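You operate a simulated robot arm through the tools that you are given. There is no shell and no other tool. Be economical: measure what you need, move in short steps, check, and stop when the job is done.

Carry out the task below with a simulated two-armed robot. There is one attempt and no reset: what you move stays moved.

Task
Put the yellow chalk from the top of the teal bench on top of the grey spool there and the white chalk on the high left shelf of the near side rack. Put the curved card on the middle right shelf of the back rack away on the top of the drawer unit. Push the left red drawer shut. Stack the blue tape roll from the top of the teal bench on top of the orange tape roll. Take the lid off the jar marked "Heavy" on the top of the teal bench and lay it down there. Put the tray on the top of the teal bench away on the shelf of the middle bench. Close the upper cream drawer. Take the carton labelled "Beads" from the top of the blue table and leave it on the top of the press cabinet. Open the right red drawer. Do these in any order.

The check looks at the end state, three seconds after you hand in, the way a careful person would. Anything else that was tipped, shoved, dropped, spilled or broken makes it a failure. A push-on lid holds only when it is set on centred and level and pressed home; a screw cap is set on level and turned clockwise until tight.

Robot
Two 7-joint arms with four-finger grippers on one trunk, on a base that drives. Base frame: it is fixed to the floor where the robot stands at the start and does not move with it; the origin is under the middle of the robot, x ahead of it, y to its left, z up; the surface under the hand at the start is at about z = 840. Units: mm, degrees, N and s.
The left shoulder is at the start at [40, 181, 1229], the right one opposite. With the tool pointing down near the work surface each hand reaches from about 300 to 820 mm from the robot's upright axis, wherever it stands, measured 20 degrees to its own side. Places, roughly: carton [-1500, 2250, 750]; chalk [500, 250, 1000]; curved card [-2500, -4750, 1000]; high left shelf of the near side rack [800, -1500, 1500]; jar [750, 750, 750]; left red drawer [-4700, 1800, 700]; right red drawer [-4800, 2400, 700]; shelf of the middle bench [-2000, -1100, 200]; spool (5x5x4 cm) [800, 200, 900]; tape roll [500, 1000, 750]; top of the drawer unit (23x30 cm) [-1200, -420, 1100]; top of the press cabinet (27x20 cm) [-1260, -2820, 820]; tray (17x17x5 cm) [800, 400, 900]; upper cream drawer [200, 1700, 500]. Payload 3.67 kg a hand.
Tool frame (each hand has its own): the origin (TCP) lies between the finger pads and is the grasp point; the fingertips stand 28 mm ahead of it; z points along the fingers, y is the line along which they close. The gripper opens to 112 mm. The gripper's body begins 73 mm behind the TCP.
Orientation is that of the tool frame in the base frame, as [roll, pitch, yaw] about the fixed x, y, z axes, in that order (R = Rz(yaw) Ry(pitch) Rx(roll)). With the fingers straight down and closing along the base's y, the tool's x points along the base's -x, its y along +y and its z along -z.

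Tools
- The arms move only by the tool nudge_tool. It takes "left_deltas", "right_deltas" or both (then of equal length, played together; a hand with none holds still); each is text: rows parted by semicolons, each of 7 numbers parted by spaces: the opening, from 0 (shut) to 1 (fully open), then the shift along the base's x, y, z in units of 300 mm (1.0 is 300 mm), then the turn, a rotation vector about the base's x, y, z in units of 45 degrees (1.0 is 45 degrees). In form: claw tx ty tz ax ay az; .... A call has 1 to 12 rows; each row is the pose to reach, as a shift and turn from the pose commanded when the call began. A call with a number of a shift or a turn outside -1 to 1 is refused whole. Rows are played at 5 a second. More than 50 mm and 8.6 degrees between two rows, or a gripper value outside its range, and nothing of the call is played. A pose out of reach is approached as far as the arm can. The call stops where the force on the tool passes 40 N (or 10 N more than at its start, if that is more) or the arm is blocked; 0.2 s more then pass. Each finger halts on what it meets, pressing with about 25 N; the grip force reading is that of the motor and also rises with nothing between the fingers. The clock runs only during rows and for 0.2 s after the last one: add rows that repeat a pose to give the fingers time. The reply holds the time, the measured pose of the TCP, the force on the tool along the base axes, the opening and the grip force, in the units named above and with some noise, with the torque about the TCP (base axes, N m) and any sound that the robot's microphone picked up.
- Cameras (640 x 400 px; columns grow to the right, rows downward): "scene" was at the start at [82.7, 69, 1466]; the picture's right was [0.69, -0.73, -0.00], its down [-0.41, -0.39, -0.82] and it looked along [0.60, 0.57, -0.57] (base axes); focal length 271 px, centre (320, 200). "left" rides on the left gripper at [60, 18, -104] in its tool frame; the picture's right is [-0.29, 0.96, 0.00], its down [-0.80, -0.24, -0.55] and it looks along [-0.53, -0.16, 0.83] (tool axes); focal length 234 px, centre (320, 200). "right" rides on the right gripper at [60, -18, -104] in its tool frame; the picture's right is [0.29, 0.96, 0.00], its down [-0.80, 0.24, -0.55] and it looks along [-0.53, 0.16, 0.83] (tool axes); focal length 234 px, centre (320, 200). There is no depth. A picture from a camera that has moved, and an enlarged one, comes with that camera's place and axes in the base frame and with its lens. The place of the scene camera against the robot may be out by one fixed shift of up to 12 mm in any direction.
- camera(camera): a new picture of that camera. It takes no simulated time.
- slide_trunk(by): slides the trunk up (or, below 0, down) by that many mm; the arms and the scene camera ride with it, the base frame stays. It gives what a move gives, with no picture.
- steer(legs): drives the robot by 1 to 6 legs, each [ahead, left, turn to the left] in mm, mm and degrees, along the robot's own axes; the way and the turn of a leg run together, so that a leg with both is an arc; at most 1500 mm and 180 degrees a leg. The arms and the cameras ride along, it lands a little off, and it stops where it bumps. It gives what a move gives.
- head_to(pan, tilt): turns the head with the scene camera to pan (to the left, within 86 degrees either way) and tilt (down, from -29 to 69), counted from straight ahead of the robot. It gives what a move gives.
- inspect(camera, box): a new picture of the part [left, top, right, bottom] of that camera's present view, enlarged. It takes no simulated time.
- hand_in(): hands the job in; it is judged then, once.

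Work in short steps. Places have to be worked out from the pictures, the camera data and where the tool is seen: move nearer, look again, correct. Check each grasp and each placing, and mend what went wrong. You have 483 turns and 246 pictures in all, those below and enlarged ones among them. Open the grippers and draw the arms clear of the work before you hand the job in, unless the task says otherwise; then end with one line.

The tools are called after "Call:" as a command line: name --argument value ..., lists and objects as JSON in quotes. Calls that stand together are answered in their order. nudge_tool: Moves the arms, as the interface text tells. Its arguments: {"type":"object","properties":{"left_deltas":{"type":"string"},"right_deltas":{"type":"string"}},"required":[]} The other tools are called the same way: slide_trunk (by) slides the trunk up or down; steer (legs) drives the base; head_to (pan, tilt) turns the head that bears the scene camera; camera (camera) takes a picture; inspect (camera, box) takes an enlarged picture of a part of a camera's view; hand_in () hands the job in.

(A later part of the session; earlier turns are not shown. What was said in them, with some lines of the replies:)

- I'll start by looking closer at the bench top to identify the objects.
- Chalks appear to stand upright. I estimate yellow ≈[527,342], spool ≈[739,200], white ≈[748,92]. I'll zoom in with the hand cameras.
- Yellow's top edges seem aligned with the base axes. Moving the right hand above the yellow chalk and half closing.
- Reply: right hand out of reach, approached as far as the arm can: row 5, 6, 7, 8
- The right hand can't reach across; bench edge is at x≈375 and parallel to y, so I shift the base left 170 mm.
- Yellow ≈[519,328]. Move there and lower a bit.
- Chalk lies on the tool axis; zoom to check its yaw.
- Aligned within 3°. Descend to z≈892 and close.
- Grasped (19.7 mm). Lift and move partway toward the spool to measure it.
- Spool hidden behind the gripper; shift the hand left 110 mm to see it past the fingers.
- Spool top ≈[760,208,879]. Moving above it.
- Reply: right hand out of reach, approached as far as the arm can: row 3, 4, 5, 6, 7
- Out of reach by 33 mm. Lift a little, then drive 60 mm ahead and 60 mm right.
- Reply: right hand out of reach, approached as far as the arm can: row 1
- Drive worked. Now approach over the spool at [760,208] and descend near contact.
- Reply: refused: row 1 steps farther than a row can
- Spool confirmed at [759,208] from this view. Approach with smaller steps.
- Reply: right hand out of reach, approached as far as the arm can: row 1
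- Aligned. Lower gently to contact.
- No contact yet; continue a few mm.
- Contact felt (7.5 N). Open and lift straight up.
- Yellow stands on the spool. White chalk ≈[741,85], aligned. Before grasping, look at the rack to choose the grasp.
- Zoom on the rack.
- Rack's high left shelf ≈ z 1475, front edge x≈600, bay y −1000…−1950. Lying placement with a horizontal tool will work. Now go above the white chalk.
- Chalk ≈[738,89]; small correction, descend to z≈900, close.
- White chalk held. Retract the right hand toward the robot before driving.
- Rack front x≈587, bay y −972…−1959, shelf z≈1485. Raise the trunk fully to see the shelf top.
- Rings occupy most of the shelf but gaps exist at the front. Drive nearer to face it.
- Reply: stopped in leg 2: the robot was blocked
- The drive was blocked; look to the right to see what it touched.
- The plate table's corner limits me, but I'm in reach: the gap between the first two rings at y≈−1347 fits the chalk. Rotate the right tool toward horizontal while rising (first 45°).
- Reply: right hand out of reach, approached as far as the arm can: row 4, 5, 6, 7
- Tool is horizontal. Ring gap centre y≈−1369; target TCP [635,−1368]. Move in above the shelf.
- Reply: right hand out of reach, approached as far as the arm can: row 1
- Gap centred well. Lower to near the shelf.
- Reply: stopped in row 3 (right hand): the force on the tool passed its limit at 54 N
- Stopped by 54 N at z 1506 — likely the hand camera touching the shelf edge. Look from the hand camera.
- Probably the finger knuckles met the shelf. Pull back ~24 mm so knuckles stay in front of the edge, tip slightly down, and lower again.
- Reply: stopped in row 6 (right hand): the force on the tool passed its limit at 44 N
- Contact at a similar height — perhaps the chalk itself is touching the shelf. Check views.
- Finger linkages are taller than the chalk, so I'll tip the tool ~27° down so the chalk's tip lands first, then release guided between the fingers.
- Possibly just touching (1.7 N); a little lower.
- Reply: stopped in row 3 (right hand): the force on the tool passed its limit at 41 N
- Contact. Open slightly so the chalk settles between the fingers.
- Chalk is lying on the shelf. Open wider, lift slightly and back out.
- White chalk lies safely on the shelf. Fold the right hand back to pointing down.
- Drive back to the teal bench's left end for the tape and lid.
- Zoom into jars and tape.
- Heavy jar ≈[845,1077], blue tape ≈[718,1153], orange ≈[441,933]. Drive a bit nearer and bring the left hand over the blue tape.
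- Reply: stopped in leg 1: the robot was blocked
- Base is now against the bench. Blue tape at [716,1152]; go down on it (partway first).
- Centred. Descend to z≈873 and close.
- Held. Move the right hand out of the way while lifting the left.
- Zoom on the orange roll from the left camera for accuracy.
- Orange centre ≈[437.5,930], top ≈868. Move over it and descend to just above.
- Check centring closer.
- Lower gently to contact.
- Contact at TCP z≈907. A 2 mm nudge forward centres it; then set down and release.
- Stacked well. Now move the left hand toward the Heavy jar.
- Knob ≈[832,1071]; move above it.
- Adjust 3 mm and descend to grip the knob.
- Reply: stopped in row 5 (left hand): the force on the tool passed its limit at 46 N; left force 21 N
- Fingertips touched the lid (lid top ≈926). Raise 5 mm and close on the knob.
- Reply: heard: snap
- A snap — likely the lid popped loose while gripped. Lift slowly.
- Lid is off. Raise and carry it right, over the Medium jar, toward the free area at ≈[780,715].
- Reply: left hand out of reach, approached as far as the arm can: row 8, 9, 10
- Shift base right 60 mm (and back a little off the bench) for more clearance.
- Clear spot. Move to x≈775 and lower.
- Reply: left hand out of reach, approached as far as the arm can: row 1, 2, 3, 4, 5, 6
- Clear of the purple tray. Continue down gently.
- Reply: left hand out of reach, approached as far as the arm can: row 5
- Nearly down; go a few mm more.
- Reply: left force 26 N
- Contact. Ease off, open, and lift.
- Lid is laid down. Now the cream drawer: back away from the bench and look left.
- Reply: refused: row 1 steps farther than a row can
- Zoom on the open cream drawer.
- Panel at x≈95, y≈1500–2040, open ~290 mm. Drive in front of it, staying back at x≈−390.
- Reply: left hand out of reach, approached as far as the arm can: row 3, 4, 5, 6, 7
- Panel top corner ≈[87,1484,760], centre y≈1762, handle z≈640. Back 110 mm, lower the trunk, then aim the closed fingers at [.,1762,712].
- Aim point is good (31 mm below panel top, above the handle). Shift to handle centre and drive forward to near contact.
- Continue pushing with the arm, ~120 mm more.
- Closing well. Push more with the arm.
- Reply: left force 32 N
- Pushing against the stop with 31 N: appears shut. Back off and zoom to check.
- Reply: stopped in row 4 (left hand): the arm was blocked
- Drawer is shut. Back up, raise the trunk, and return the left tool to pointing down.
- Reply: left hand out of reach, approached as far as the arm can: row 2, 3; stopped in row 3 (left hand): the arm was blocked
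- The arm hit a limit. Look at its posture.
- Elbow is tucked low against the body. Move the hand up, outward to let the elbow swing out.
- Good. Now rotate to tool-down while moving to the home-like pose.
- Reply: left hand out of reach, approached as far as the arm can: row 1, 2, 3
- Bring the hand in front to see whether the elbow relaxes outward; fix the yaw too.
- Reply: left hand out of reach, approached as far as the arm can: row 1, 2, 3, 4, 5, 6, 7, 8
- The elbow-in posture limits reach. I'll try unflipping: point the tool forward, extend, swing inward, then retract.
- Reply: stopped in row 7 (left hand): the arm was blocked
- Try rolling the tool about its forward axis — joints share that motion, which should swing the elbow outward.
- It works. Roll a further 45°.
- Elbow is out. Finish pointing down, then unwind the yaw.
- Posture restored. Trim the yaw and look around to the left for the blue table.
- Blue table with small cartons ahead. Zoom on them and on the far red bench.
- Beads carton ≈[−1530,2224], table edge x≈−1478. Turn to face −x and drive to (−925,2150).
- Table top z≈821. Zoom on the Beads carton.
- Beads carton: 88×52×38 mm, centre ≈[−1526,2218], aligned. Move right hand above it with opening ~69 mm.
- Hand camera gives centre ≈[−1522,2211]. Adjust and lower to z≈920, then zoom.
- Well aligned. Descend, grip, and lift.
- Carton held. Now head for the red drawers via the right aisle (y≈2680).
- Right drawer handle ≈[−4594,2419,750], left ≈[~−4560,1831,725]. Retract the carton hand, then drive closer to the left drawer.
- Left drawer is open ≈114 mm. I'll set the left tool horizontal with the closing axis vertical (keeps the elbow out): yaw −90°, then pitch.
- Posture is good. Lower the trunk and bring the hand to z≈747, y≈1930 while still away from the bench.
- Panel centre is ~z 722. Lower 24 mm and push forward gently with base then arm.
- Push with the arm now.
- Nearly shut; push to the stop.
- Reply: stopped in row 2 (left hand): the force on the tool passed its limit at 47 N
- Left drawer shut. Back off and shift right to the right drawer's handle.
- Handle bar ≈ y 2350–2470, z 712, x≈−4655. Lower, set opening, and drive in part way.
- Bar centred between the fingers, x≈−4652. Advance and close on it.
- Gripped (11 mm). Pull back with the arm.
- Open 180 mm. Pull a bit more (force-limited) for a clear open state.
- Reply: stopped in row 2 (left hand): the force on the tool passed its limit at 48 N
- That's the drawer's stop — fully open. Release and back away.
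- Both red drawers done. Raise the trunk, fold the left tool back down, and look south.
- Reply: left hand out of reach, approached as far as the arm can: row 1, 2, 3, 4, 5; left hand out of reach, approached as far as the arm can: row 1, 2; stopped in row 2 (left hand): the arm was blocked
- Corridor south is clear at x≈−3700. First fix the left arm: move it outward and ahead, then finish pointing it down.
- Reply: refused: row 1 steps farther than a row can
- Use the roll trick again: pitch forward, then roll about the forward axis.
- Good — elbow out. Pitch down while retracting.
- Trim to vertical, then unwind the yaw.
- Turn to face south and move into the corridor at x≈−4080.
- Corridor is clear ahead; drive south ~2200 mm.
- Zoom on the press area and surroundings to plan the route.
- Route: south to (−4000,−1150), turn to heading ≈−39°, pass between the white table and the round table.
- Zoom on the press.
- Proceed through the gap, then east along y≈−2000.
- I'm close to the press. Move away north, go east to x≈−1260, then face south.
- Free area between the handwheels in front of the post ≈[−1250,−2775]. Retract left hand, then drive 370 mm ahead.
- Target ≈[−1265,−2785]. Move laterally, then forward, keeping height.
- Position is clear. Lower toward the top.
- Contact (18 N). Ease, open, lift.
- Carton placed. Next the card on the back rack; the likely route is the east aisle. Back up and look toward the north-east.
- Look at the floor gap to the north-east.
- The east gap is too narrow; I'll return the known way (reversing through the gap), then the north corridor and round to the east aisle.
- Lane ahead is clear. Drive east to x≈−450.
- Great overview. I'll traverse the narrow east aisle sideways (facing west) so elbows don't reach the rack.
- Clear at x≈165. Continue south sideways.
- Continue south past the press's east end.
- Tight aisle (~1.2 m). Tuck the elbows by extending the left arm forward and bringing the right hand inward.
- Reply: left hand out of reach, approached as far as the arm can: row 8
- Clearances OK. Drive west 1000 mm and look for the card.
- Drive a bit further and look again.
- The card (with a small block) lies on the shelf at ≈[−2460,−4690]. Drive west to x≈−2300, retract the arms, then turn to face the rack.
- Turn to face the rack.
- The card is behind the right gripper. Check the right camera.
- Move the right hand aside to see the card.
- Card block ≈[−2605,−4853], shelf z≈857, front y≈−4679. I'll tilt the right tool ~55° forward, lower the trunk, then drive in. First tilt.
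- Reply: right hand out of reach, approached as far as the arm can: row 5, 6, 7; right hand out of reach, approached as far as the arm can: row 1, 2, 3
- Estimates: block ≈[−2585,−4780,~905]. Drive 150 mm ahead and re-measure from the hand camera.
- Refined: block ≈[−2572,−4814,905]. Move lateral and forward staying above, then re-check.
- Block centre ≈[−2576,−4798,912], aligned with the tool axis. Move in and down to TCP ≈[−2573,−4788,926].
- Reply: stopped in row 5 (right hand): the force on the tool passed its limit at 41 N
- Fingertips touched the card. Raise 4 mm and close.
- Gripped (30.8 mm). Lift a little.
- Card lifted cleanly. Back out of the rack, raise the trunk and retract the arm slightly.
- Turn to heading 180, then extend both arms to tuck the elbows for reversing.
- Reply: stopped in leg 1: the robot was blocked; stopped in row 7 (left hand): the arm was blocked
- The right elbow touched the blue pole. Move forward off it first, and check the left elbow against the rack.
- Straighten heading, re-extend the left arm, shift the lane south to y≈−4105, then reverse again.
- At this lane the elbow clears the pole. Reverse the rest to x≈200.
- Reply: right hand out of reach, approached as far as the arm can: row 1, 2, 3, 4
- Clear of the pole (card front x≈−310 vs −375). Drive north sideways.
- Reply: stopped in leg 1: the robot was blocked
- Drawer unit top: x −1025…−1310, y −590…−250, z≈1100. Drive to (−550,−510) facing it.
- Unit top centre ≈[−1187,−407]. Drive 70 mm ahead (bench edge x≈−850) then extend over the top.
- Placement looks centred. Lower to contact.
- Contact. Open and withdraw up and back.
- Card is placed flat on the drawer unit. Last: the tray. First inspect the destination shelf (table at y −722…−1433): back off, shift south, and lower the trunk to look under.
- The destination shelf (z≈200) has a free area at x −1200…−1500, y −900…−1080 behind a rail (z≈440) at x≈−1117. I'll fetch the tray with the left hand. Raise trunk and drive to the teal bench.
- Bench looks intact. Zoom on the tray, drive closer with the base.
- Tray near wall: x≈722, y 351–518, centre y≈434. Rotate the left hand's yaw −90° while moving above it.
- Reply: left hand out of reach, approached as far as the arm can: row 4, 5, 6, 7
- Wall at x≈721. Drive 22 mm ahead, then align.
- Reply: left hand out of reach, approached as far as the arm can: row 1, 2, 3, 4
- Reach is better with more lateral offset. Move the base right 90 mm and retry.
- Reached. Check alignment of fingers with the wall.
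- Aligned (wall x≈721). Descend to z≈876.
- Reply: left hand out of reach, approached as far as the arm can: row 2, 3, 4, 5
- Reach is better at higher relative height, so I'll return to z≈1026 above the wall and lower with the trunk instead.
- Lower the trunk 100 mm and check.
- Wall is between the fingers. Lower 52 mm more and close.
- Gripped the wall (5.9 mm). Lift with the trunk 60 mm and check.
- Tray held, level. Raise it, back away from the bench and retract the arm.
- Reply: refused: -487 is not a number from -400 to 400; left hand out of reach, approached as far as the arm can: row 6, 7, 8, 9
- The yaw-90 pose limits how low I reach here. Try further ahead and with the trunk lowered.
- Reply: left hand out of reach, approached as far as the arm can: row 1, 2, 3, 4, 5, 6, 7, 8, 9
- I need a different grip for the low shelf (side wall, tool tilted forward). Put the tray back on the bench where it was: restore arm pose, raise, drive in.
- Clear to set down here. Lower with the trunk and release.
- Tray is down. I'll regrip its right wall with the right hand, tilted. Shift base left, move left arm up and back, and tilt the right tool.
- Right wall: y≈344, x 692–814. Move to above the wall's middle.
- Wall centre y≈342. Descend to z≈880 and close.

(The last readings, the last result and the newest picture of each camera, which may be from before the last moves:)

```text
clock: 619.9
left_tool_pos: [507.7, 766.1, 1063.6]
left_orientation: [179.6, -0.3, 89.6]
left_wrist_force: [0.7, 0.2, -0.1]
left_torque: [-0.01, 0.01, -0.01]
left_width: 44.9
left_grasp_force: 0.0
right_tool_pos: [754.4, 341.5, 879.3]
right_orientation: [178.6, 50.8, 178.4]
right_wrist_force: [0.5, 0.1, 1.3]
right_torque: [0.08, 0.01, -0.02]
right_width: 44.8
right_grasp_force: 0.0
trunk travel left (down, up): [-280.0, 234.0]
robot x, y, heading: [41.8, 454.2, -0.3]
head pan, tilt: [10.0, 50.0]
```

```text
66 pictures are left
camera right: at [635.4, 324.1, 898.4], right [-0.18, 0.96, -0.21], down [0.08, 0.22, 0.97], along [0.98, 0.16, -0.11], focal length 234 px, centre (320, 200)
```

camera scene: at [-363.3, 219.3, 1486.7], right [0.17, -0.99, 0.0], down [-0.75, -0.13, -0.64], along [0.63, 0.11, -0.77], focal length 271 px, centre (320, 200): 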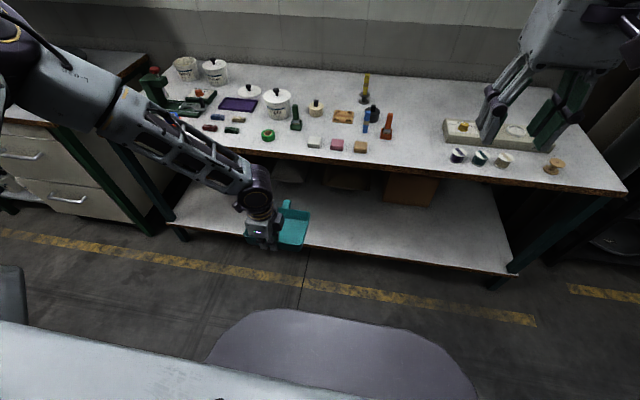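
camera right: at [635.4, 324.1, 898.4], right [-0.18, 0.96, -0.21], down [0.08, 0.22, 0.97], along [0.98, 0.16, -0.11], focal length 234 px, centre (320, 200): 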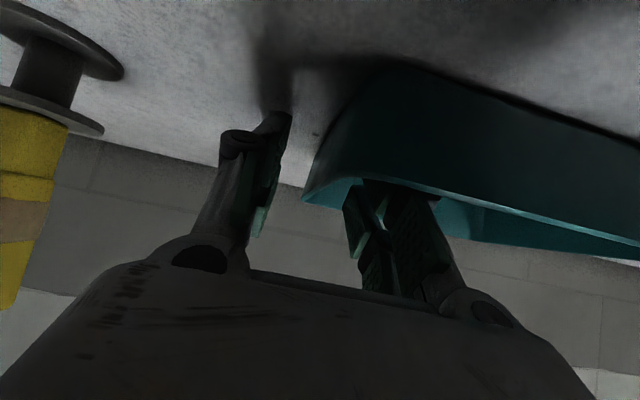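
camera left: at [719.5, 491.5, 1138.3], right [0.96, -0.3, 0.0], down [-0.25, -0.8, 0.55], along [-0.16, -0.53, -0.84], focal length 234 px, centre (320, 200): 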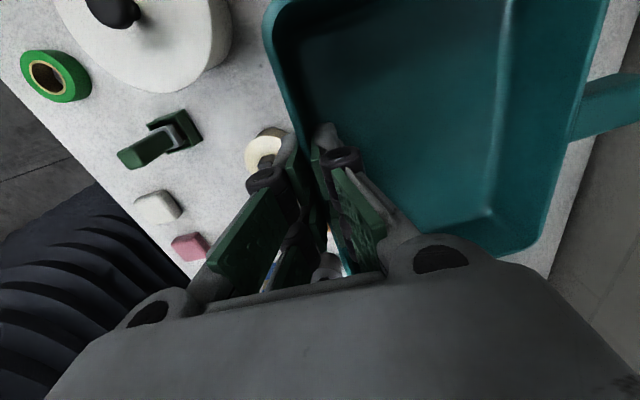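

Straddling the wall. Close and lift slightly.

Call:
nudge_tool --right_deltas "0.25 0 0 0 0 0 0;0.1 0 0 0 0 0 0;0 0 0 0 0 0 0;0 0 0 0 0 0 0;0 0 0 0.05 0 0 0;0 0 0 0.12 0 0 0;0 0 0 0.25 0 0 0;0 0 0 0.4 0 0 0;0 0 0 0.5 0 0 0;0 0 0 0.5 0 0 0"

Call:
camera --camera "scene"

```text
clock: 622.1
left_tool_pos: [508.1, 764.7, 1063.2]
left_orientation: [179.8, -0.3, 89.5]
left_wrist_force: [0.0, -0.7, -0.7]
left_torque: [0.04, 0.03, -0.01]
left_width: 44.8
left_grasp_force: 0.1
right_tool_pos: [754.8, 340.5, 1030.0]
right_orientation: [178.4, 50.7, 178.5]
right_wrist_force: [-0.5, 0.3, -0.9]
right_torque: [-0.1, 0.03, 0.01]
right_width: 5.9
right_grasp_force: 24.9
trunk travel left (down, up): [-280.0, 234.0]
robot x, y, heading: [46.7, 455.4, -0.4]
head pan, tilt: [10.0, 50.0]
```

```text
65 pictures are left
camera scene: at [137.5, 477.8, 1374.1], right [0.17, -0.99, 0.0], down [-0.76, -0.13, -0.64], along [0.63, 0.11, -0.77], focal length 271 px, centre (320, 200)
```

scene: 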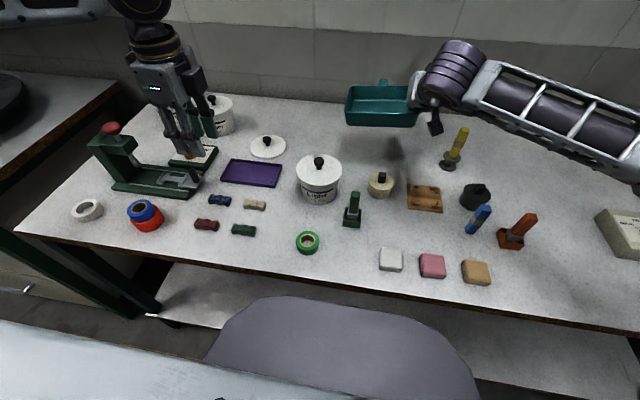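

Tray held level. Back off and test the low reach over open floor.

Call:
steer --legs '[[-570, 0, 0.4]]'

Call:
slide_trunk --by -280

Call:
nudge_tool --right_deltas "0 -0.03 0 -0.14 0 0 0;0 -0.06 0 -0.28 0 0 0;0 -0.09 0 -0.42 0 0 0;0 -0.12 0 -0.56 0 0 0;0 -0.15 0 -0.7 0 0 0;0 -0.18 0 -0.84 0 0 0;0 -0.18 0 -0.95 0 0 0;0 -0.18 0 -0.95 0 0 0"

Call:
nudge_tool --right_deltas "0 0 0 -0.14 0 0 0;0 0 0 -0.28 0 0 0;0 0 0 -0.42 0 0 0;0 0 0 -0.56 0 0 0;0 0 0 -0.68 0 0 0;0 0 0 -0.68 0 0 0"

Call:
camera --camera "scene"

```text
clock: 625.5
left_tool_pos: [-62.5, 768.9, 1063.2]
left_orientation: [179.7, -0.4, 89.3]
left_wrist_force: [0.2, 0.2, -1.1]
left_torque: [0.01, -0.01, -0.05]
left_width: 44.9
left_grasp_force: 0.0
right_tool_pos: [184.0, 342.5, 1030.4]
right_orientation: [178.6, 50.7, 178.3]
right_wrist_force: [0.0, 0.0, -0.3]
right_torque: [-0.14, 0.01, -0.02]
right_width: 6.1
right_grasp_force: 25.0
trunk travel left (down, up): [-280.0, 234.0]
robot x, y, heading: [-524.6, 463.8, -0.4]
head pan, tilt: [10.0, 50.0]
```

```text
clock: 628.3
left_tool_pos: [-61.9, 770.2, 785.0]
left_orientation: [179.7, -0.2, 89.2]
left_wrist_force: [-1.0, -1.4, -0.1]
left_torque: [-0.04, 0.01, -0.02]
left_width: 44.6
left_grasp_force: 0.1
right_tool_pos: [183.3, 343.2, 751.2]
right_orientation: [178.5, 50.6, 178.4]
right_wrist_force: [-0.2, 0.1, -0.7]
right_torque: [-0.09, 0.0, -0.02]
right_width: 5.8
right_grasp_force: 25.3
trunk travel left (down, up): [0.0, 514.0]
robot x, y, heading: [-528.0, 461.3, -0.4]
head pan, tilt: [10.0, 50.0]
```

```text
clock: 630.1
left_tool_pos: [-61.5, 769.5, 784.0]
left_orientation: [179.7, -0.3, 89.3]
left_wrist_force: [-0.6, -0.1, -0.8]
left_torque: [-0.04, -0.03, 0.01]
left_width: 44.8
left_grasp_force: 0.1
right_tool_pos: [130.4, 341.8, 464.7]
right_orientation: [178.5, 50.9, 178.3]
right_wrist_force: [0.1, -0.5, -1.4]
right_torque: [-0.08, 0.02, -0.02]
right_width: 6.0
right_grasp_force: 24.1
trunk travel left (down, up): [0.0, 514.0]
robot x, y, heading: [-526.9, 463.0, -0.3]
head pan, tilt: [10.0, 50.0]
```

```text
clock: 631.5
left_tool_pos: [-60.4, 769.6, 784.8]
left_orientation: [179.7, -0.4, 89.4]
left_wrist_force: [0.3, 0.1, -0.1]
left_torque: [-0.02, -0.02, 0.03]
left_width: 44.7
left_grasp_force: 0.1
right_tool_pos: [144.6, 364.1, 269.2]
right_orientation: [179.9, 49.3, 178.5]
right_wrist_force: [0.7, 0.0, -1.2]
right_torque: [-0.09, 0.03, -0.03]
right_width: 6.3
right_grasp_force: 24.6
right hand out of reach, approached as far as the arm can: row 3, 4, 5, 6
trunk travel left (down, up): [0.0, 514.0]
robot x, y, heading: [-531.5, 461.4, -0.7]
head pan, tilt: [10.0, 50.0]
```

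```text
64 pictures are left
camera scene: at [-433.2, 481.4, 1095.3], right [0.17, -0.99, 0.0], down [-0.76, -0.13, -0.64], along [0.63, 0.11, -0.77], focal length 271 px, centre (320, 200)
```

scene: 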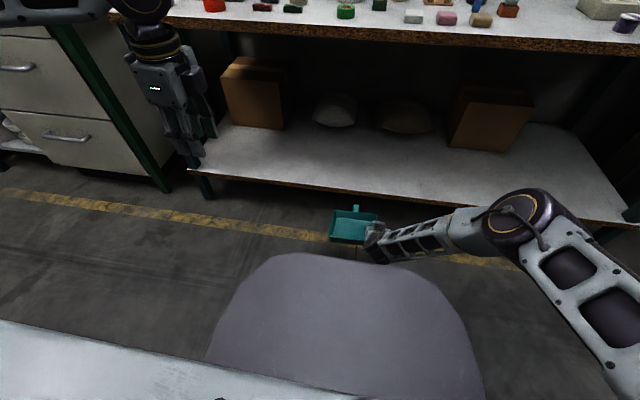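

Low reach works (down to z≈269 at 675 mm ahead, level tray). Now raise to a carry pose for the trip via the west side to the court south of the table.

Call:
nudge_tool --right_deltas "0 -0.02 -0.03 0.14 0 0.03 0;0 -0.04 -0.06 0.28 0 0.03 0;0 -0.06 -0.07 0.42 0 0.03 0;0 -0.08 -0.07 0.56 0 0.03 0;0 -0.1 -0.07 0.7 0 0.03 0;0 -0.12 -0.07 0.84 0 0.03 0;0 -0.14 -0.07 1 0 0.03 0"

Call:
slide_trunk --by 400

Call:
nudge_tool --right_deltas "0 -0.06 0 0.12 0 0 0;0 -0.12 0 0.24 0 0 0;0 -0.18 0 0.36 0 0 0;0 -0.24 0 0.4 0 0 0;0 -0.3 0 0.4 0 0 0;0 -0.3 0 0.4 0 0 0"

Call:
camera --camera "right"

```text
clock: 633.1
left_tool_pos: [-61.8, 769.5, 784.3]
left_orientation: [179.7, -0.4, 89.4]
left_wrist_force: [-0.4, 0.3, -0.1]
left_torque: [0.02, 0.0, 0.03]
left_width: 44.9
left_grasp_force: 0.0
right_tool_pos: [101.3, 343.9, 570.1]
right_orientation: [178.6, 49.4, 178.5]
right_wrist_force: [0.1, -0.4, -1.1]
right_torque: [-0.12, 0.04, -0.01]
right_width: 6.1
right_grasp_force: 24.6
right hand out of reach, approached as far as the arm can: row 1
trunk travel left (down, up): [0.0, 514.0]
robot x, y, heading: [-527.4, 459.8, -0.4]
head pan, tilt: [10.0, 50.0]
```

```text
clock: 636.9
left_tool_pos: [-60.7, 769.3, 1183.4]
left_orientation: [179.8, -0.3, 89.3]
left_wrist_force: [-1.2, 0.7, 0.2]
left_torque: [-0.01, 0.0, 0.02]
left_width: 44.8
left_grasp_force: 0.0
right_tool_pos: [101.7, 344.1, 966.9]
right_orientation: [178.7, 49.4, 178.4]
right_wrist_force: [-0.1, 0.0, -1.3]
right_torque: [-0.06, -0.01, 0.0]
right_width: 6.2
right_grasp_force: 24.3
trunk travel left (down, up): [-400.0, 114.0]
robot x, y, heading: [-528.9, 466.3, -0.3]
head pan, tilt: [10.0, 50.0]
```

```text
clock: 638.3
left_tool_pos: [-60.6, 768.7, 1182.7]
left_orientation: [179.8, -0.3, 89.3]
left_wrist_force: [0.7, 0.7, -0.9]
left_torque: [-0.02, 0.02, 0.01]
left_width: 44.6
left_grasp_force: 0.1
right_tool_pos: [12.6, 344.9, 1087.1]
right_orientation: [178.6, 49.5, 178.4]
right_wrist_force: [-0.7, 0.1, -1.9]
right_torque: [-0.06, 0.02, 0.03]
right_width: 6.1
right_grasp_force: 24.7
trunk travel left (down, up): [-400.0, 114.0]
robot x, y, heading: [-526.6, 458.7, -0.3]
head pan, tilt: [10.0, 50.0]
```

```text
63 pictures are left
camera right: at [-106.4, 326.7, 1109.1], right [-0.18, 0.96, -0.2], down [0.1, 0.22, 0.97], along [0.98, 0.15, -0.14], focal length 234 px, centre (320, 200)
```

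right: 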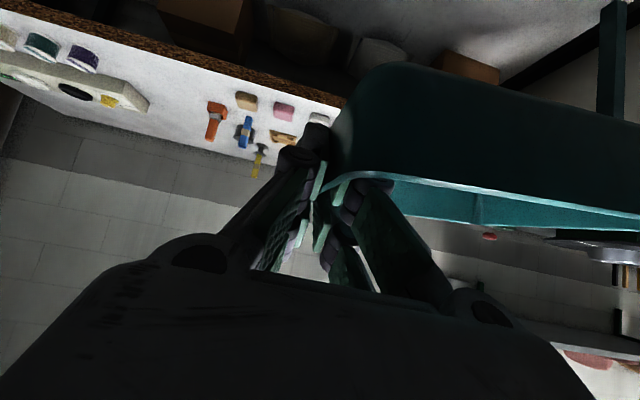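

Drive the known route: lane y≈985 westward (in reverse), then turn south.

Call:
steer --legs '[[0, 525, 0.3], [-1150, 0, 0], [-1150, 0, 0], [-1150, 0, 0], [0, 0, -90]]'

```text
clock: 662.5
left_tool_pos: [-3646.1, 519.6, 1182.6]
left_orientation: [179.6, -0.3, -0.2]
left_wrist_force: [-0.3, -0.6, -0.2]
left_torque: [-0.01, -0.01, 0.01]
left_width: 44.5
left_grasp_force: 0.0
right_tool_pos: [-4071.4, 444.6, 1087.6]
right_orientation: [178.5, 49.3, 88.9]
right_wrist_force: [0.2, 0.1, -1.0]
right_torque: [0.05, 0.08, 0.01]
right_width: 6.1
right_grasp_force: 25.0
trunk travel left (down, up): [-400.0, 114.0]
robot x, y, heading: [-3959.3, 980.0, -90.0]
head pan, tilt: [10.0, 50.0]
```

Call:
steer --legs '[[1065, -50, 0], [1065, 0, 0], [0, 0, 49]]'

Call:
steer --legs '[[1260, 0, 0], [0, 0, 41], [1000, 0, 0]]'

Call:
head_to --pan 70 --tilt 35

Call:
camera --camera "scene"

```text
clock: 675.9
left_tool_pos: [-3462.0, -1233.1, 1182.4]
left_orientation: [179.7, -0.3, 48.3]
left_wrist_force: [0.0, -1.0, 0.1]
left_torque: [0.0, -0.02, 0.01]
left_width: 44.5
left_grasp_force: 0.1
right_tool_pos: [-3684.7, -1603.1, 1088.0]
right_orientation: [178.4, 49.4, 137.6]
right_wrist_force: [0.0, -0.5, -0.8]
right_torque: [-0.07, 0.06, -0.02]
right_width: 6.2
right_grasp_force: 25.0
trunk travel left (down, up): [-400.0, 114.0]
robot x, y, heading: [-4016.2, -1160.4, -41.6]
head pan, tilt: [10.0, 50.0]
```

```text
clock: 689.5
left_tool_pos: [-1588.7, -1695.3, 1182.7]
left_orientation: [179.7, -0.3, 89.1]
left_wrist_force: [0.6, 0.2, -0.1]
left_torque: [-0.01, 0.02, -0.01]
left_width: 44.7
left_grasp_force: 0.1
right_tool_pos: [-1515.8, -2119.9, 1087.3]
right_orientation: [178.5, 49.4, 178.3]
right_wrist_force: [0.2, 0.1, -1.6]
right_torque: [-0.08, 0.01, 0.02]
right_width: 6.3
right_grasp_force: 25.2
trunk travel left (down, up): [-400.0, 114.0]
robot x, y, heading: [-2056.0, -2003.0, -0.4]
head pan, tilt: [10.0, 50.0]
```

```text
clock: 690.8
left_tool_pos: [-1588.6, -1695.0, 1182.6]
left_orientation: [179.7, -0.4, 89.2]
left_wrist_force: [-0.2, -0.4, 0.3]
left_torque: [-0.03, 0.01, 0.01]
left_width: 44.7
left_grasp_force: 0.1
right_tool_pos: [-1515.5, -2118.7, 1087.8]
right_orientation: [178.4, 49.4, 178.3]
right_wrist_force: [0.1, 0.9, -0.2]
right_torque: [-0.11, 0.02, -0.01]
right_width: 6.1
right_grasp_force: 25.3
trunk travel left (down, up): [-400.0, 114.0]
robot x, y, heading: [-2055.9, -2002.2, -0.6]
head pan, tilt: [70.0, 35.0]
```

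```text
62 pictures are left
camera scene: at [-2005.2, -1911.9, 1515.5], right [0.94, -0.35, 0.0], down [-0.2, -0.54, -0.82], along [0.29, 0.77, -0.57], focal length 271 px, centre (320, 200)
```

scene: 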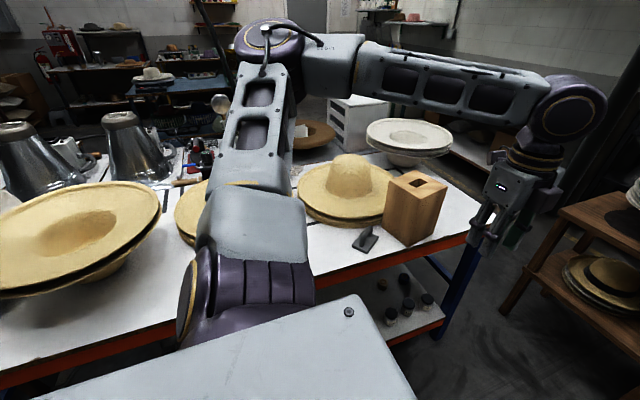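

No rail on this long side. Raise the trunk for clearance, turn to face north, and back up a bit.

Call:
slide_trunk --by 110

Call:
steer --legs '[[0, 0, 90.5], [-110, 0, 0]]'

Call:
slide_trunk --by -400

Call:
head_to --pan 0 --tilt 40

Call:
camera --camera "scene"

```text
clock: 692.3
left_tool_pos: [-1588.4, -1693.7, 1292.8]
left_orientation: [179.8, -0.3, 89.2]
left_wrist_force: [0.0, 0.5, -0.1]
left_torque: [0.01, 0.0, -0.01]
left_width: 44.7
left_grasp_force: 0.1
right_tool_pos: [-1515.3, -2119.6, 1198.2]
right_orientation: [178.7, 49.3, 178.2]
right_wrist_force: [-0.2, 0.1, -1.3]
right_torque: [-0.12, -0.03, -0.01]
right_width: 5.9
right_grasp_force: 25.2
trunk travel left (down, up): [-510.0, 4.0]
robot x, y, heading: [-2054.4, -2003.2, -0.6]
head pan, tilt: [70.0, 35.0]
```

```text
clock: 697.7
left_tool_pos: [-2371.4, -1647.6, 1291.7]
left_orientation: [179.9, -0.2, -179.6]
left_wrist_force: [0.0, -0.1, -0.1]
left_torque: [-0.03, 0.01, 0.01]
left_width: 44.8
left_grasp_force: 0.2
right_tool_pos: [-1948.0, -1567.5, 1197.3]
right_orientation: [178.6, 49.2, -90.5]
right_wrist_force: [0.3, 0.9, -1.6]
right_torque: [-0.05, -0.11, 0.01]
right_width: 6.2
right_grasp_force: 25.2
trunk travel left (down, up): [-510.0, 4.0]
robot x, y, heading: [-2056.2, -2111.2, 90.7]
head pan, tilt: [70.0, 35.0]
```

```text
clock: 701.6
left_tool_pos: [-2371.0, -1650.5, 893.1]
left_orientation: [179.7, -0.3, -179.6]
left_wrist_force: [0.1, -0.1, 0.5]
left_torque: [-0.01, -0.03, -0.01]
left_width: 44.8
left_grasp_force: 0.1
right_tool_pos: [-1946.7, -1569.3, 797.3]
right_orientation: [178.6, 49.3, -90.6]
right_wrist_force: [0.1, -0.2, -2.2]
right_torque: [-0.04, -0.05, 0.02]
right_width: 6.1
right_grasp_force: 25.0
trunk travel left (down, up): [-110.0, 404.0]
robot x, y, heading: [-2054.2, -2109.3, 90.5]
head pan, tilt: [70.0, 35.0]
```

```text
clock: 703.0
left_tool_pos: [-2371.3, -1650.8, 893.9]
left_orientation: [179.8, -0.3, -179.6]
left_wrist_force: [0.2, 0.2, 0.4]
left_torque: [0.0, -0.02, -0.02]
left_width: 45.2
left_grasp_force: 0.1
right_tool_pos: [-1946.7, -1568.9, 797.5]
right_orientation: [178.6, 49.4, -90.7]
right_wrist_force: [0.3, -0.1, -1.5]
right_torque: [-0.03, -0.11, 0.01]
right_width: 6.2
right_grasp_force: 25.1
trunk travel left (down, up): [-110.0, 404.0]
robot x, y, heading: [-2053.9, -2110.6, 90.4]
head pan, tilt: [0.0, 40.0]
```

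```text
61 pictures are left
camera scene: at [-2056.9, -1997.4, 1218.0], right [1.0, 0.01, 0.0], down [0.01, -0.64, -0.77], along [-0.01, 0.77, -0.64], focal length 271 px, centre (320, 200)
```

scene: 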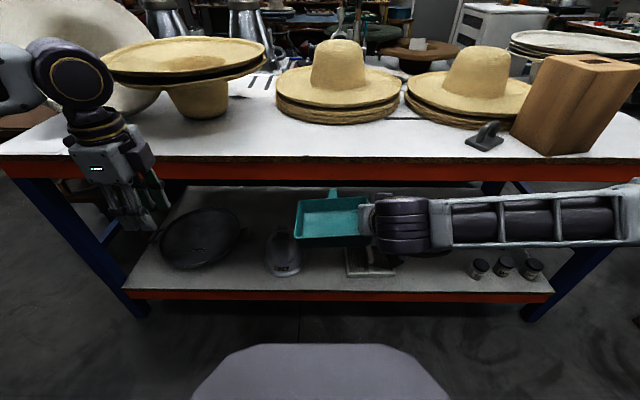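

Clear view: free shelf zone at x≈−1712…−1390 (between switch box and jars), shelf z≈200, edge y≈−1375. Shift right 410 mm, lower fully.

Call:
steer --legs '[[0, -405, 0]]'

Call:
slide_trunk --by -110

Call:
nudge_tool --right_deltas "0 0 0.03 -0.14 0 0 0;0 0 0.06 -0.28 0 0 0;0 0 0.09 -0.42 0 0 0;0 0 0.12 -0.56 0 0 0;0 0 0.15 -0.7 0 0 0;0 0 0.18 -0.84 0 0 0;0 0 0.2 -0.98 0 0 0;0 0 0.2 -0.98 0 0 0"

Call:
nudge_tool --right_deltas "0 0.05 0.05 -0.13 0 0 0;0 0.1 0.1 -0.26 0 0 0;0 0.15 0.15 -0.35 0 0 0;0 0.2 0.2 -0.42 0 0 0;0 0.2 0.2 -0.48 0 0 0;0 0.2 0.2 -0.48 0 0 0"

Call:
camera --camera "scene"

```text
clock: 705.6
left_tool_pos: [-1964.6, -1645.0, 893.0]
left_orientation: [179.7, -0.4, -179.6]
left_wrist_force: [0.9, -0.7, -0.3]
left_torque: [-0.04, 0.01, 0.01]
left_width: 45.0
left_grasp_force: 0.1
right_tool_pos: [-1541.2, -1565.2, 797.6]
right_orientation: [178.6, 49.3, -90.6]
right_wrist_force: [0.3, -0.1, -2.4]
right_torque: [-0.04, -0.05, 0.02]
right_width: 6.2
right_grasp_force: 24.5
trunk travel left (down, up): [-110.0, 404.0]
robot x, y, heading: [-1647.6, -2107.2, 90.4]
head pan, tilt: [0.0, 40.0]
```

```text
clock: 707.0
left_tool_pos: [-1965.5, -1646.5, 784.7]
left_orientation: [179.8, -0.4, -179.6]
left_wrist_force: [0.5, -0.3, 0.0]
left_torque: [-0.02, 0.04, -0.02]
left_width: 44.8
left_grasp_force: 0.0
right_tool_pos: [-1541.3, -1565.6, 689.7]
right_orientation: [178.4, 49.3, -90.6]
right_wrist_force: [0.5, -0.6, -1.4]
right_torque: [-0.02, -0.08, 0.01]
right_width: 6.1
right_grasp_force: 24.8
trunk travel left (down, up): [0.0, 514.0]
robot x, y, heading: [-1648.4, -2106.6, 90.7]
head pan, tilt: [0.0, 40.0]
```

```text
clock: 708.8
left_tool_pos: [-1963.9, -1645.9, 783.4]
left_orientation: [179.6, -0.4, -179.6]
left_wrist_force: [1.0, -0.4, 0.1]
left_torque: [0.0, -0.02, 0.04]
left_width: 44.8
left_grasp_force: 0.0
right_tool_pos: [-1543.2, -1503.2, 397.7]
right_orientation: [179.0, 49.0, -90.5]
right_wrist_force: [0.0, 0.1, -1.2]
right_torque: [0.0, -0.09, -0.01]
right_width: 6.2
right_grasp_force: 24.9
trunk travel left (down, up): [0.0, 514.0]
robot x, y, heading: [-1649.0, -2107.9, 90.7]
head pan, tilt: [0.0, 40.0]
```

```text
clock: 710.2
left_tool_pos: [-1964.7, -1647.8, 784.3]
left_orientation: [179.7, -0.4, -179.6]
left_wrist_force: [0.2, -0.2, 0.0]
left_torque: [0.01, -0.02, -0.04]
left_width: 45.1
left_grasp_force: 0.0
right_tool_pos: [-1534.8, -1460.1, 330.2]
right_orientation: [-179.9, 48.0, -90.6]
right_wrist_force: [0.3, -0.1, -1.2]
right_torque: [-0.06, -0.07, -0.02]
right_width: 6.0
right_grasp_force: 25.3
right hand out of reach, approached as far as the arm can: row 1, 2, 3, 4, 5, 6
trunk travel left (down, up): [0.0, 514.0]
robot x, y, heading: [-1646.1, -2106.8, 90.6]
head pan, tilt: [0.0, 40.0]
```

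```text
60 pictures are left
camera scene: at [-1650.9, -1993.0, 1109.4], right [1.0, 0.01, 0.0], down [0.01, -0.64, -0.77], along [-0.01, 0.77, -0.64], focal length 271 px, centre (320, 200)
```

scene: 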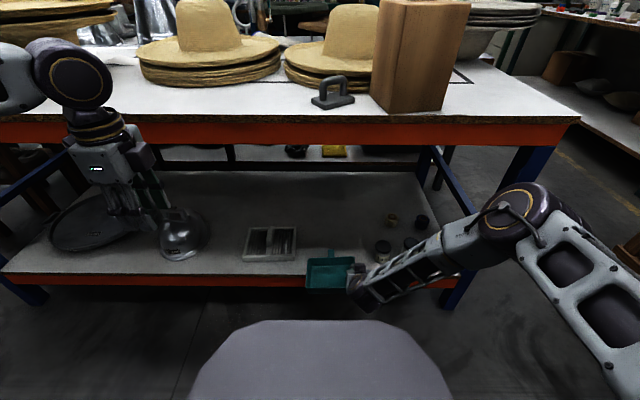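

The position between switch box and jars is right. I need to get lower; try further ahead with the arm.

Call:
nudge_tool --right_deltas "0 -0.03 0.1 -0.02 0 0 0;0 -0.06 0.2 -0.06 0 0 0;0 -0.08 0.28 -0.12 0 0 0;0 -0.08 0.3 -0.2 0 0 0;0 -0.08 0.3 -0.3 0 0 0;0 -0.08 0.3 -0.3 0 0 0"

```text
clock: 711.2
left_tool_pos: [-1965.2, -1646.9, 784.8]
left_orientation: [179.7, -0.4, -179.6]
left_wrist_force: [-0.5, 0.0, 0.6]
left_torque: [-0.03, -0.03, 0.0]
left_width: 45.1
left_grasp_force: 0.1
right_tool_pos: [-1560.3, -1365.6, 289.4]
right_orientation: [178.0, 50.3, -91.2]
right_wrist_force: [0.0, -5.9, 18.0]
right_torque: [-0.35, 1.14, 0.26]
right_width: 6.0
right_grasp_force: 24.7
trunk travel left (down, up): [0.0, 514.0]
robot x, y, heading: [-1649.1, -2105.8, 90.4]
head pan, tilt: [0.0, 40.0]
stopped in row 4 (right hand): the force on the tool passed its limit at 53 N (the readings are from after the stop); the commanded pose is now the measured one
```

Contact at tray bottom ≈250 — that's likely the shelf surface. Raise 15 mm and look.

Call:
nudge_tool --right_deltas "0 0 0 0.03 0 0 0;0 0 0 0.06 0 0 0;0 0 0 0.06 0 0 0"

Call:
inspect --camera "scene" --box '[220, 180, 460, 330]'

Call:
camera --camera "right"

```text
clock: 712.0
left_tool_pos: [-1964.6, -1646.0, 783.5]
left_orientation: [179.7, -0.3, -179.7]
left_wrist_force: [-0.1, 0.5, -0.1]
left_torque: [0.0, -0.01, -0.01]
left_width: 44.7
left_grasp_force: 0.2
right_tool_pos: [-1559.8, -1368.6, 303.0]
right_orientation: [178.3, 49.9, -91.0]
right_wrist_force: [-0.1, 0.1, -0.5]
right_torque: [0.0, -0.02, -0.01]
right_width: 6.2
right_grasp_force: 24.9
trunk travel left (down, up): [0.0, 514.0]
robot x, y, heading: [-1643.8, -2103.9, 90.5]
head pan, tilt: [0.0, 40.0]
```

```text
2.67 times, centred on (340, 255) of scene
camera zoom: at [-1650.8, -1992.9, 1109.4], right [1.0, 0.01, 0.0], down [0.01, -0.64, -0.77], along [-0.01, 0.77, -0.64], focal length 722 px, centre (267, 53)
```

zoom: 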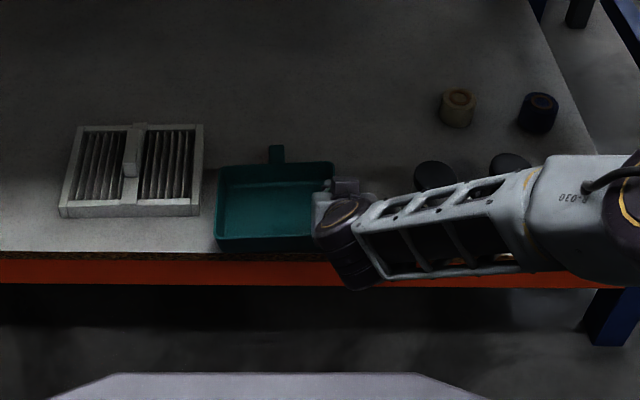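

```text
58 pictures are left
camera right: at [-1540.5, -1485.3, 323.4], right [-0.96, -0.19, -0.2], down [-0.22, 0.09, 0.97], along [-0.17, 0.98, -0.13], focal length 234 px, centre (320, 200)
```

right: 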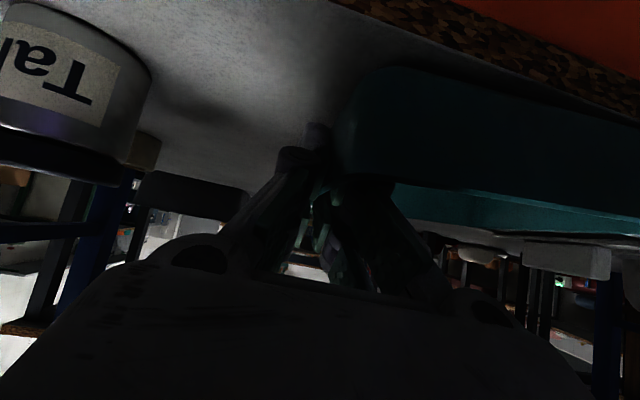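

Tray is over the shelf, between the switch box (≈19 mm gap) and the jars. Drive 40 mm ahead for margin, then lower gently.

Call:
steer --legs '[[40, 0, 0]]'

Call:
inspect --camera "scene" --box '[220, 180, 460, 330]'

```text
clock: 712.9
left_tool_pos: [-1964.8, -1605.2, 783.6]
left_orientation: [179.9, -0.3, -179.6]
left_wrist_force: [0.0, 1.1, 0.5]
left_torque: [-0.03, -0.03, 0.01]
left_width: 44.8
left_grasp_force: 0.1
right_tool_pos: [-1560.3, -1326.3, 303.3]
right_orientation: [178.2, 50.0, -91.0]
right_wrist_force: [-1.0, -0.2, -1.3]
right_torque: [0.05, 0.01, 0.03]
right_width: 6.0
right_grasp_force: 25.6
trunk travel left (down, up): [0.0, 514.0]
robot x, y, heading: [-1649.4, -2064.0, 90.3]
head pan, tilt: [0.0, 40.0]
```

```text
2.67 times, centred on (340, 255) of scene
camera zoom: at [-1651.2, -1951.5, 1109.2], right [1.0, 0.01, 0.0], down [0.01, -0.64, -0.77], along [-0.01, 0.76, -0.64], focal length 722 px, centre (267, 53)
```

zoom: 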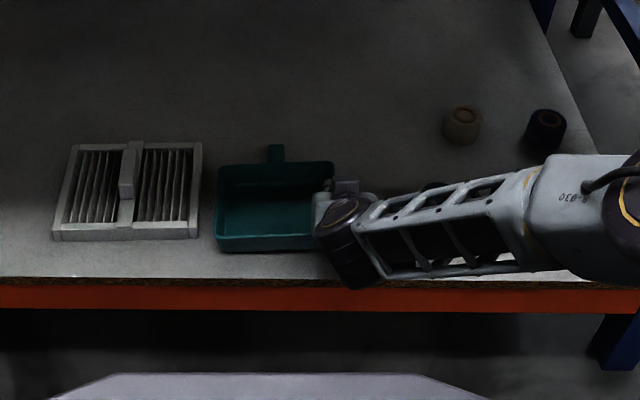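

Good placement. Lower to contact.

Call:
nudge_tool --right_deltas "0 0 0 -0.02 0 0 0;0 0 0 -0.035 0 0 0;0 0 0 -0.045 0 0 0;0 0 0 -0.055 0 0 0"

```text
clock: 713.9
left_tool_pos: [-1964.2, -1606.3, 785.8]
left_orientation: [179.7, -0.3, -179.6]
left_wrist_force: [-0.1, 0.1, 0.6]
left_torque: [-0.01, -0.01, 0.0]
left_width: 45.0
left_grasp_force: 0.0
right_tool_pos: [-1559.3, -1325.0, 289.4]
right_orientation: [178.3, 50.2, -90.9]
right_wrist_force: [3.5, -0.2, 15.7]
right_torque: [-0.76, 0.95, 0.03]
right_width: 5.9
right_grasp_force: 24.8
trunk travel left (down, up): [0.0, 514.0]
robot x, y, heading: [-1649.2, -2067.7, 90.4]
head pan, tilt: [0.0, 40.0]
```

On the shelf. Open, lift straight up, then back out with the base.

Call:
nudge_tool --right_deltas "0.12 0 0 0.005 0 0 0;0.25 0 0 0.005 0 0 0;0.35 0 0 0.008 0 0 0;0.35 0 0 0.008 0 0 0;0.35 0 0 0.1 0 0 0;0.35 0 0 0.22 0 0 0;0.35 0 0 0.35 0 0 0;0.35 0 0 0.35 0 0 0"

Call:
inspect --camera "scene" --box '[220, 180, 460, 330]'

```text
clock: 715.6
left_tool_pos: [-1965.3, -1605.5, 783.9]
left_orientation: [179.8, -0.2, -179.5]
left_wrist_force: [-0.1, -0.1, -0.2]
left_torque: [0.01, 0.0, -0.01]
left_width: 44.6
left_grasp_force: 0.0
right_tool_pos: [-1559.0, -1325.3, 391.9]
right_orientation: [178.3, 50.0, -90.8]
right_wrist_force: [0.2, 0.8, 0.6]
right_torque: [-0.01, 0.0, -0.02]
right_width: 39.0
right_grasp_force: 0.1
trunk travel left (down, up): [0.0, 514.0]
robot x, y, heading: [-1649.4, -2063.1, 90.7]
head pan, tilt: [0.0, 40.0]
```

```text
2.67 times, centred on (340, 255) of scene
camera zoom: at [-1651.2, -1952.7, 1109.4], right [1.0, 0.01, 0.0], down [0.01, -0.64, -0.77], along [-0.01, 0.77, -0.64], focal length 722 px, centre (267, 53)
```

zoom: 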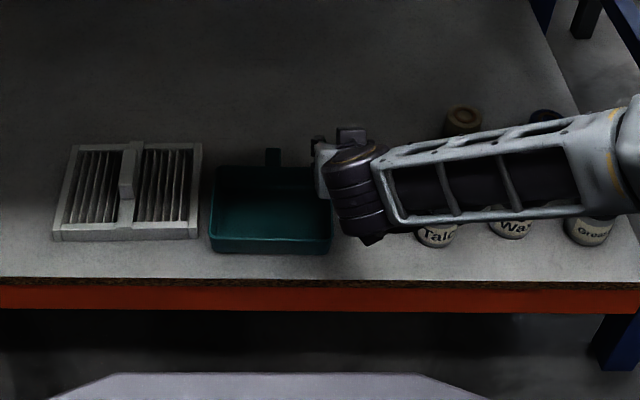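

Tray is placed, jars undisturbed. Back out.

Call:
steer --legs '[[-200, 0, 0]]'

Call:
nudge_tool --right_deltas "0.5 0 -0.05 0.13 0 0 0;0.5 0 -0.1 0.26 0 0 0;0.5 0 -0.15 0.4 0 0 0;0.5 0 -0.2 0.54 0 0 0;0.5 0 -0.25 0.68 0 0 0;0.5 0 -0.3 0.82 0 0 0;0.5 0 -0.35 0.95 0 0 0;0.5 0 -0.35 0.95 0 0 0"

Call:
camera --camera "scene"

```text
clock: 717.5
left_tool_pos: [-1962.5, -1806.2, 784.8]
left_orientation: [179.8, -0.4, -179.3]
left_wrist_force: [0.9, -0.4, -0.1]
left_torque: [-0.04, -0.02, 0.01]
left_width: 44.7
left_grasp_force: 0.1
right_tool_pos: [-1559.1, -1524.0, 391.3]
right_orientation: [178.2, 50.0, -90.5]
right_wrist_force: [-0.5, 0.3, 0.8]
right_torque: [-0.01, -0.03, 0.02]
right_width: 39.1
right_grasp_force: 0.0
trunk travel left (down, up): [0.0, 514.0]
robot x, y, heading: [-1642.6, -2262.6, 90.8]
head pan, tilt: [0.0, 40.0]
stopped in leg 1: the robot was blocked; the commanded pose is now the measured one
```

```text
clock: 719.3
left_tool_pos: [-1962.4, -1806.4, 784.1]
left_orientation: [179.8, -0.3, -179.2]
left_wrist_force: [-0.1, -0.5, 0.4]
left_torque: [0.03, 0.01, -0.02]
left_width: 44.8
left_grasp_force: 0.1
right_tool_pos: [-1557.9, -1628.9, 678.8]
right_orientation: [178.2, 50.0, -90.6]
right_wrist_force: [0.2, -0.5, -0.5]
right_torque: [-0.02, 0.0, 0.0]
right_width: 56.2
right_grasp_force: 0.0
trunk travel left (down, up): [0.0, 514.0]
robot x, y, heading: [-1644.4, -2262.9, 91.2]
head pan, tilt: [0.0, 40.0]
```

```text
55 pictures are left
camera scene: at [-1646.4, -2151.1, 1109.4], right [1.0, 0.02, 0.0], down [0.01, -0.64, -0.77], along [-0.01, 0.77, -0.64], focal length 271 px, centre (320, 200)
```

scene: 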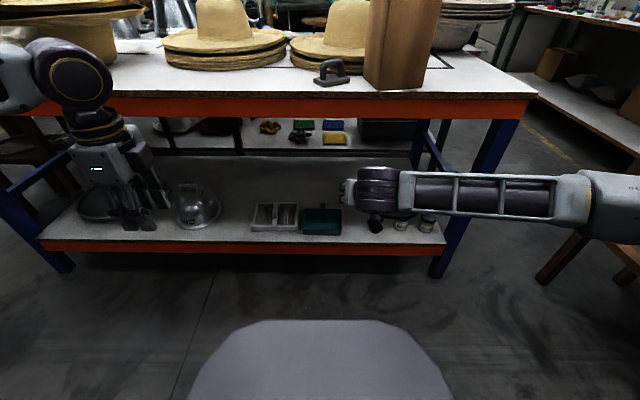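

The base's rear bumped the press front slightly; move off and verify the carton on the press cabinet.

Call:
steer --legs '[[70, 0, 0]]'

Call:
slide_trunk --by 350

Call:
steer --legs '[[0, 0, -91]]'

Call:
head_to --pan -65 --tilt 25

Call:
camera --camera "scene"

```text
clock: 720.3
left_tool_pos: [-1963.3, -1735.3, 783.6]
left_orientation: [179.7, -0.4, -179.3]
left_wrist_force: [-0.1, 0.8, -0.8]
left_torque: [-0.04, -0.03, 0.04]
left_width: 44.8
left_grasp_force: 0.0
right_tool_pos: [-1557.6, -1558.1, 677.6]
right_orientation: [178.2, 50.1, -90.5]
right_wrist_force: [-0.4, 0.1, -1.1]
right_torque: [0.01, 0.0, 0.02]
right_width: 56.0
right_grasp_force: 0.0
trunk travel left (down, up): [0.0, 514.0]
robot x, y, heading: [-1643.1, -2195.6, 90.7]
head pan, tilt: [0.0, 40.0]
```

```text
clock: 723.7
left_tool_pos: [-1964.5, -1735.2, 1132.3]
left_orientation: [179.7, -0.2, -179.3]
left_wrist_force: [-0.2, 0.7, -0.4]
left_torque: [-0.03, 0.03, -0.03]
left_width: 44.7
left_grasp_force: 0.0
right_tool_pos: [-1559.5, -1558.6, 1025.8]
right_orientation: [178.2, 50.0, -90.6]
right_wrist_force: [0.0, -0.9, 1.5]
right_torque: [-0.02, 0.02, 0.02]
right_width: 56.1
right_grasp_force: 0.0
trunk travel left (down, up): [-350.0, 164.0]
robot x, y, heading: [-1644.9, -2196.3, 91.0]
head pan, tilt: [0.0, 40.0]
```

```text
clock: 728.4
left_tool_pos: [-1174.0, -1891.0, 1132.5]
left_orientation: [179.8, -0.3, 88.7]
left_wrist_force: [-0.3, -0.4, 0.0]
left_torque: [0.01, 0.0, 0.01]
left_width: 44.9
left_grasp_force: 0.1
right_tool_pos: [-1010.8, -2302.9, 1026.1]
right_orientation: [178.2, 50.0, 177.3]
right_wrist_force: [0.0, -0.3, 0.3]
right_torque: [-0.03, -0.01, 0.05]
right_width: 55.6
right_grasp_force: 0.1
trunk travel left (down, up): [-350.0, 164.0]
robot x, y, heading: [-1643.8, -2194.4, -1.1]
head pan, tilt: [0.0, 40.0]
```

```text
clock: 729.8
left_tool_pos: [-1173.8, -1891.7, 1131.6]
left_orientation: [179.9, -0.2, 88.7]
left_wrist_force: [0.0, -0.3, 0.0]
left_torque: [0.01, -0.02, -0.01]
left_width: 44.8
left_grasp_force: 0.1
right_tool_pos: [-1010.9, -2300.2, 1026.2]
right_orientation: [178.2, 50.1, 177.4]
right_wrist_force: [-0.8, -0.1, 0.0]
right_torque: [-0.02, 0.02, -0.01]
right_width: 56.1
right_grasp_force: 0.1
trunk travel left (down, up): [-350.0, 164.0]
robot x, y, heading: [-1644.7, -2194.0, -1.0]
head pan, tilt: [-65.0, 25.0]
```

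```text
54 pictures are left
camera scene: at [-1587.9, -2271.1, 1481.0], right [-0.91, -0.41, 0.0], down [-0.17, 0.39, -0.91], along [0.37, -0.83, -0.42], focal length 271 px, centre (320, 200)
```

scene: 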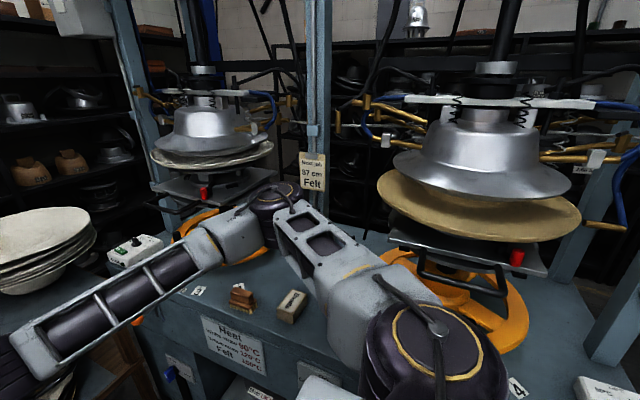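

Carton is undisturbed. Move north to clear the arms from the press, open grippers, and take a final look.

Call:
steer --legs '[[-100, 210, 0]]'

Call:
camera --camera "scene"

```text
clock: 731.5
left_tool_pos: [-1269.7, -1678.7, 1132.4]
left_orientation: [179.8, -0.3, 88.6]
left_wrist_force: [0.3, 0.2, -0.1]
left_torque: [0.0, -0.01, 0.01]
left_width: 44.6
left_grasp_force: 0.2
right_tool_pos: [-1107.3, -2090.4, 1026.9]
right_orientation: [178.1, 49.9, 177.3]
right_wrist_force: [0.7, 0.0, 0.0]
right_torque: [0.01, -0.01, 0.01]
right_width: 55.5
right_grasp_force: 0.2
trunk travel left (down, up): [-350.0, 164.0]
robot x, y, heading: [-1740.6, -1983.8, -1.1]
head pan, tilt: [-65.0, 25.0]
```

```text
53 pictures are left
camera scene: at [-1684.5, -2058.3, 1481.0], right [-0.91, -0.4, 0.0], down [-0.17, 0.39, -0.91], along [0.37, -0.83, -0.42], focal length 271 px, centre (320, 200)
```

scene: 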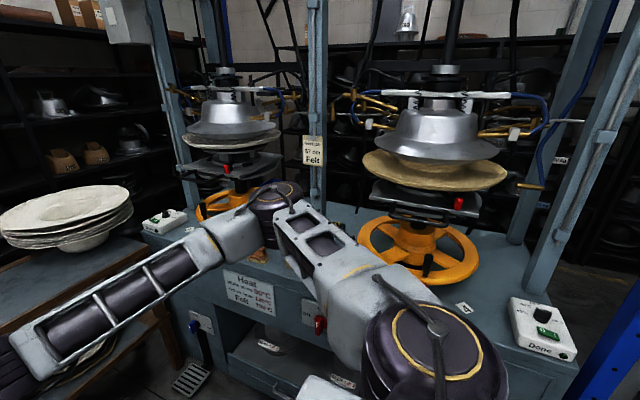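

All ten items are done, the grippers are open, and the arms are clear of the work. Handing in.

Call:
hand_in

```text
The job is handed in.
```

I finished all ten parts of the task and handed the job in; I never saw anything tipped or moved that shouldn't have been, though the robot bumped the furniture a few times while driving.
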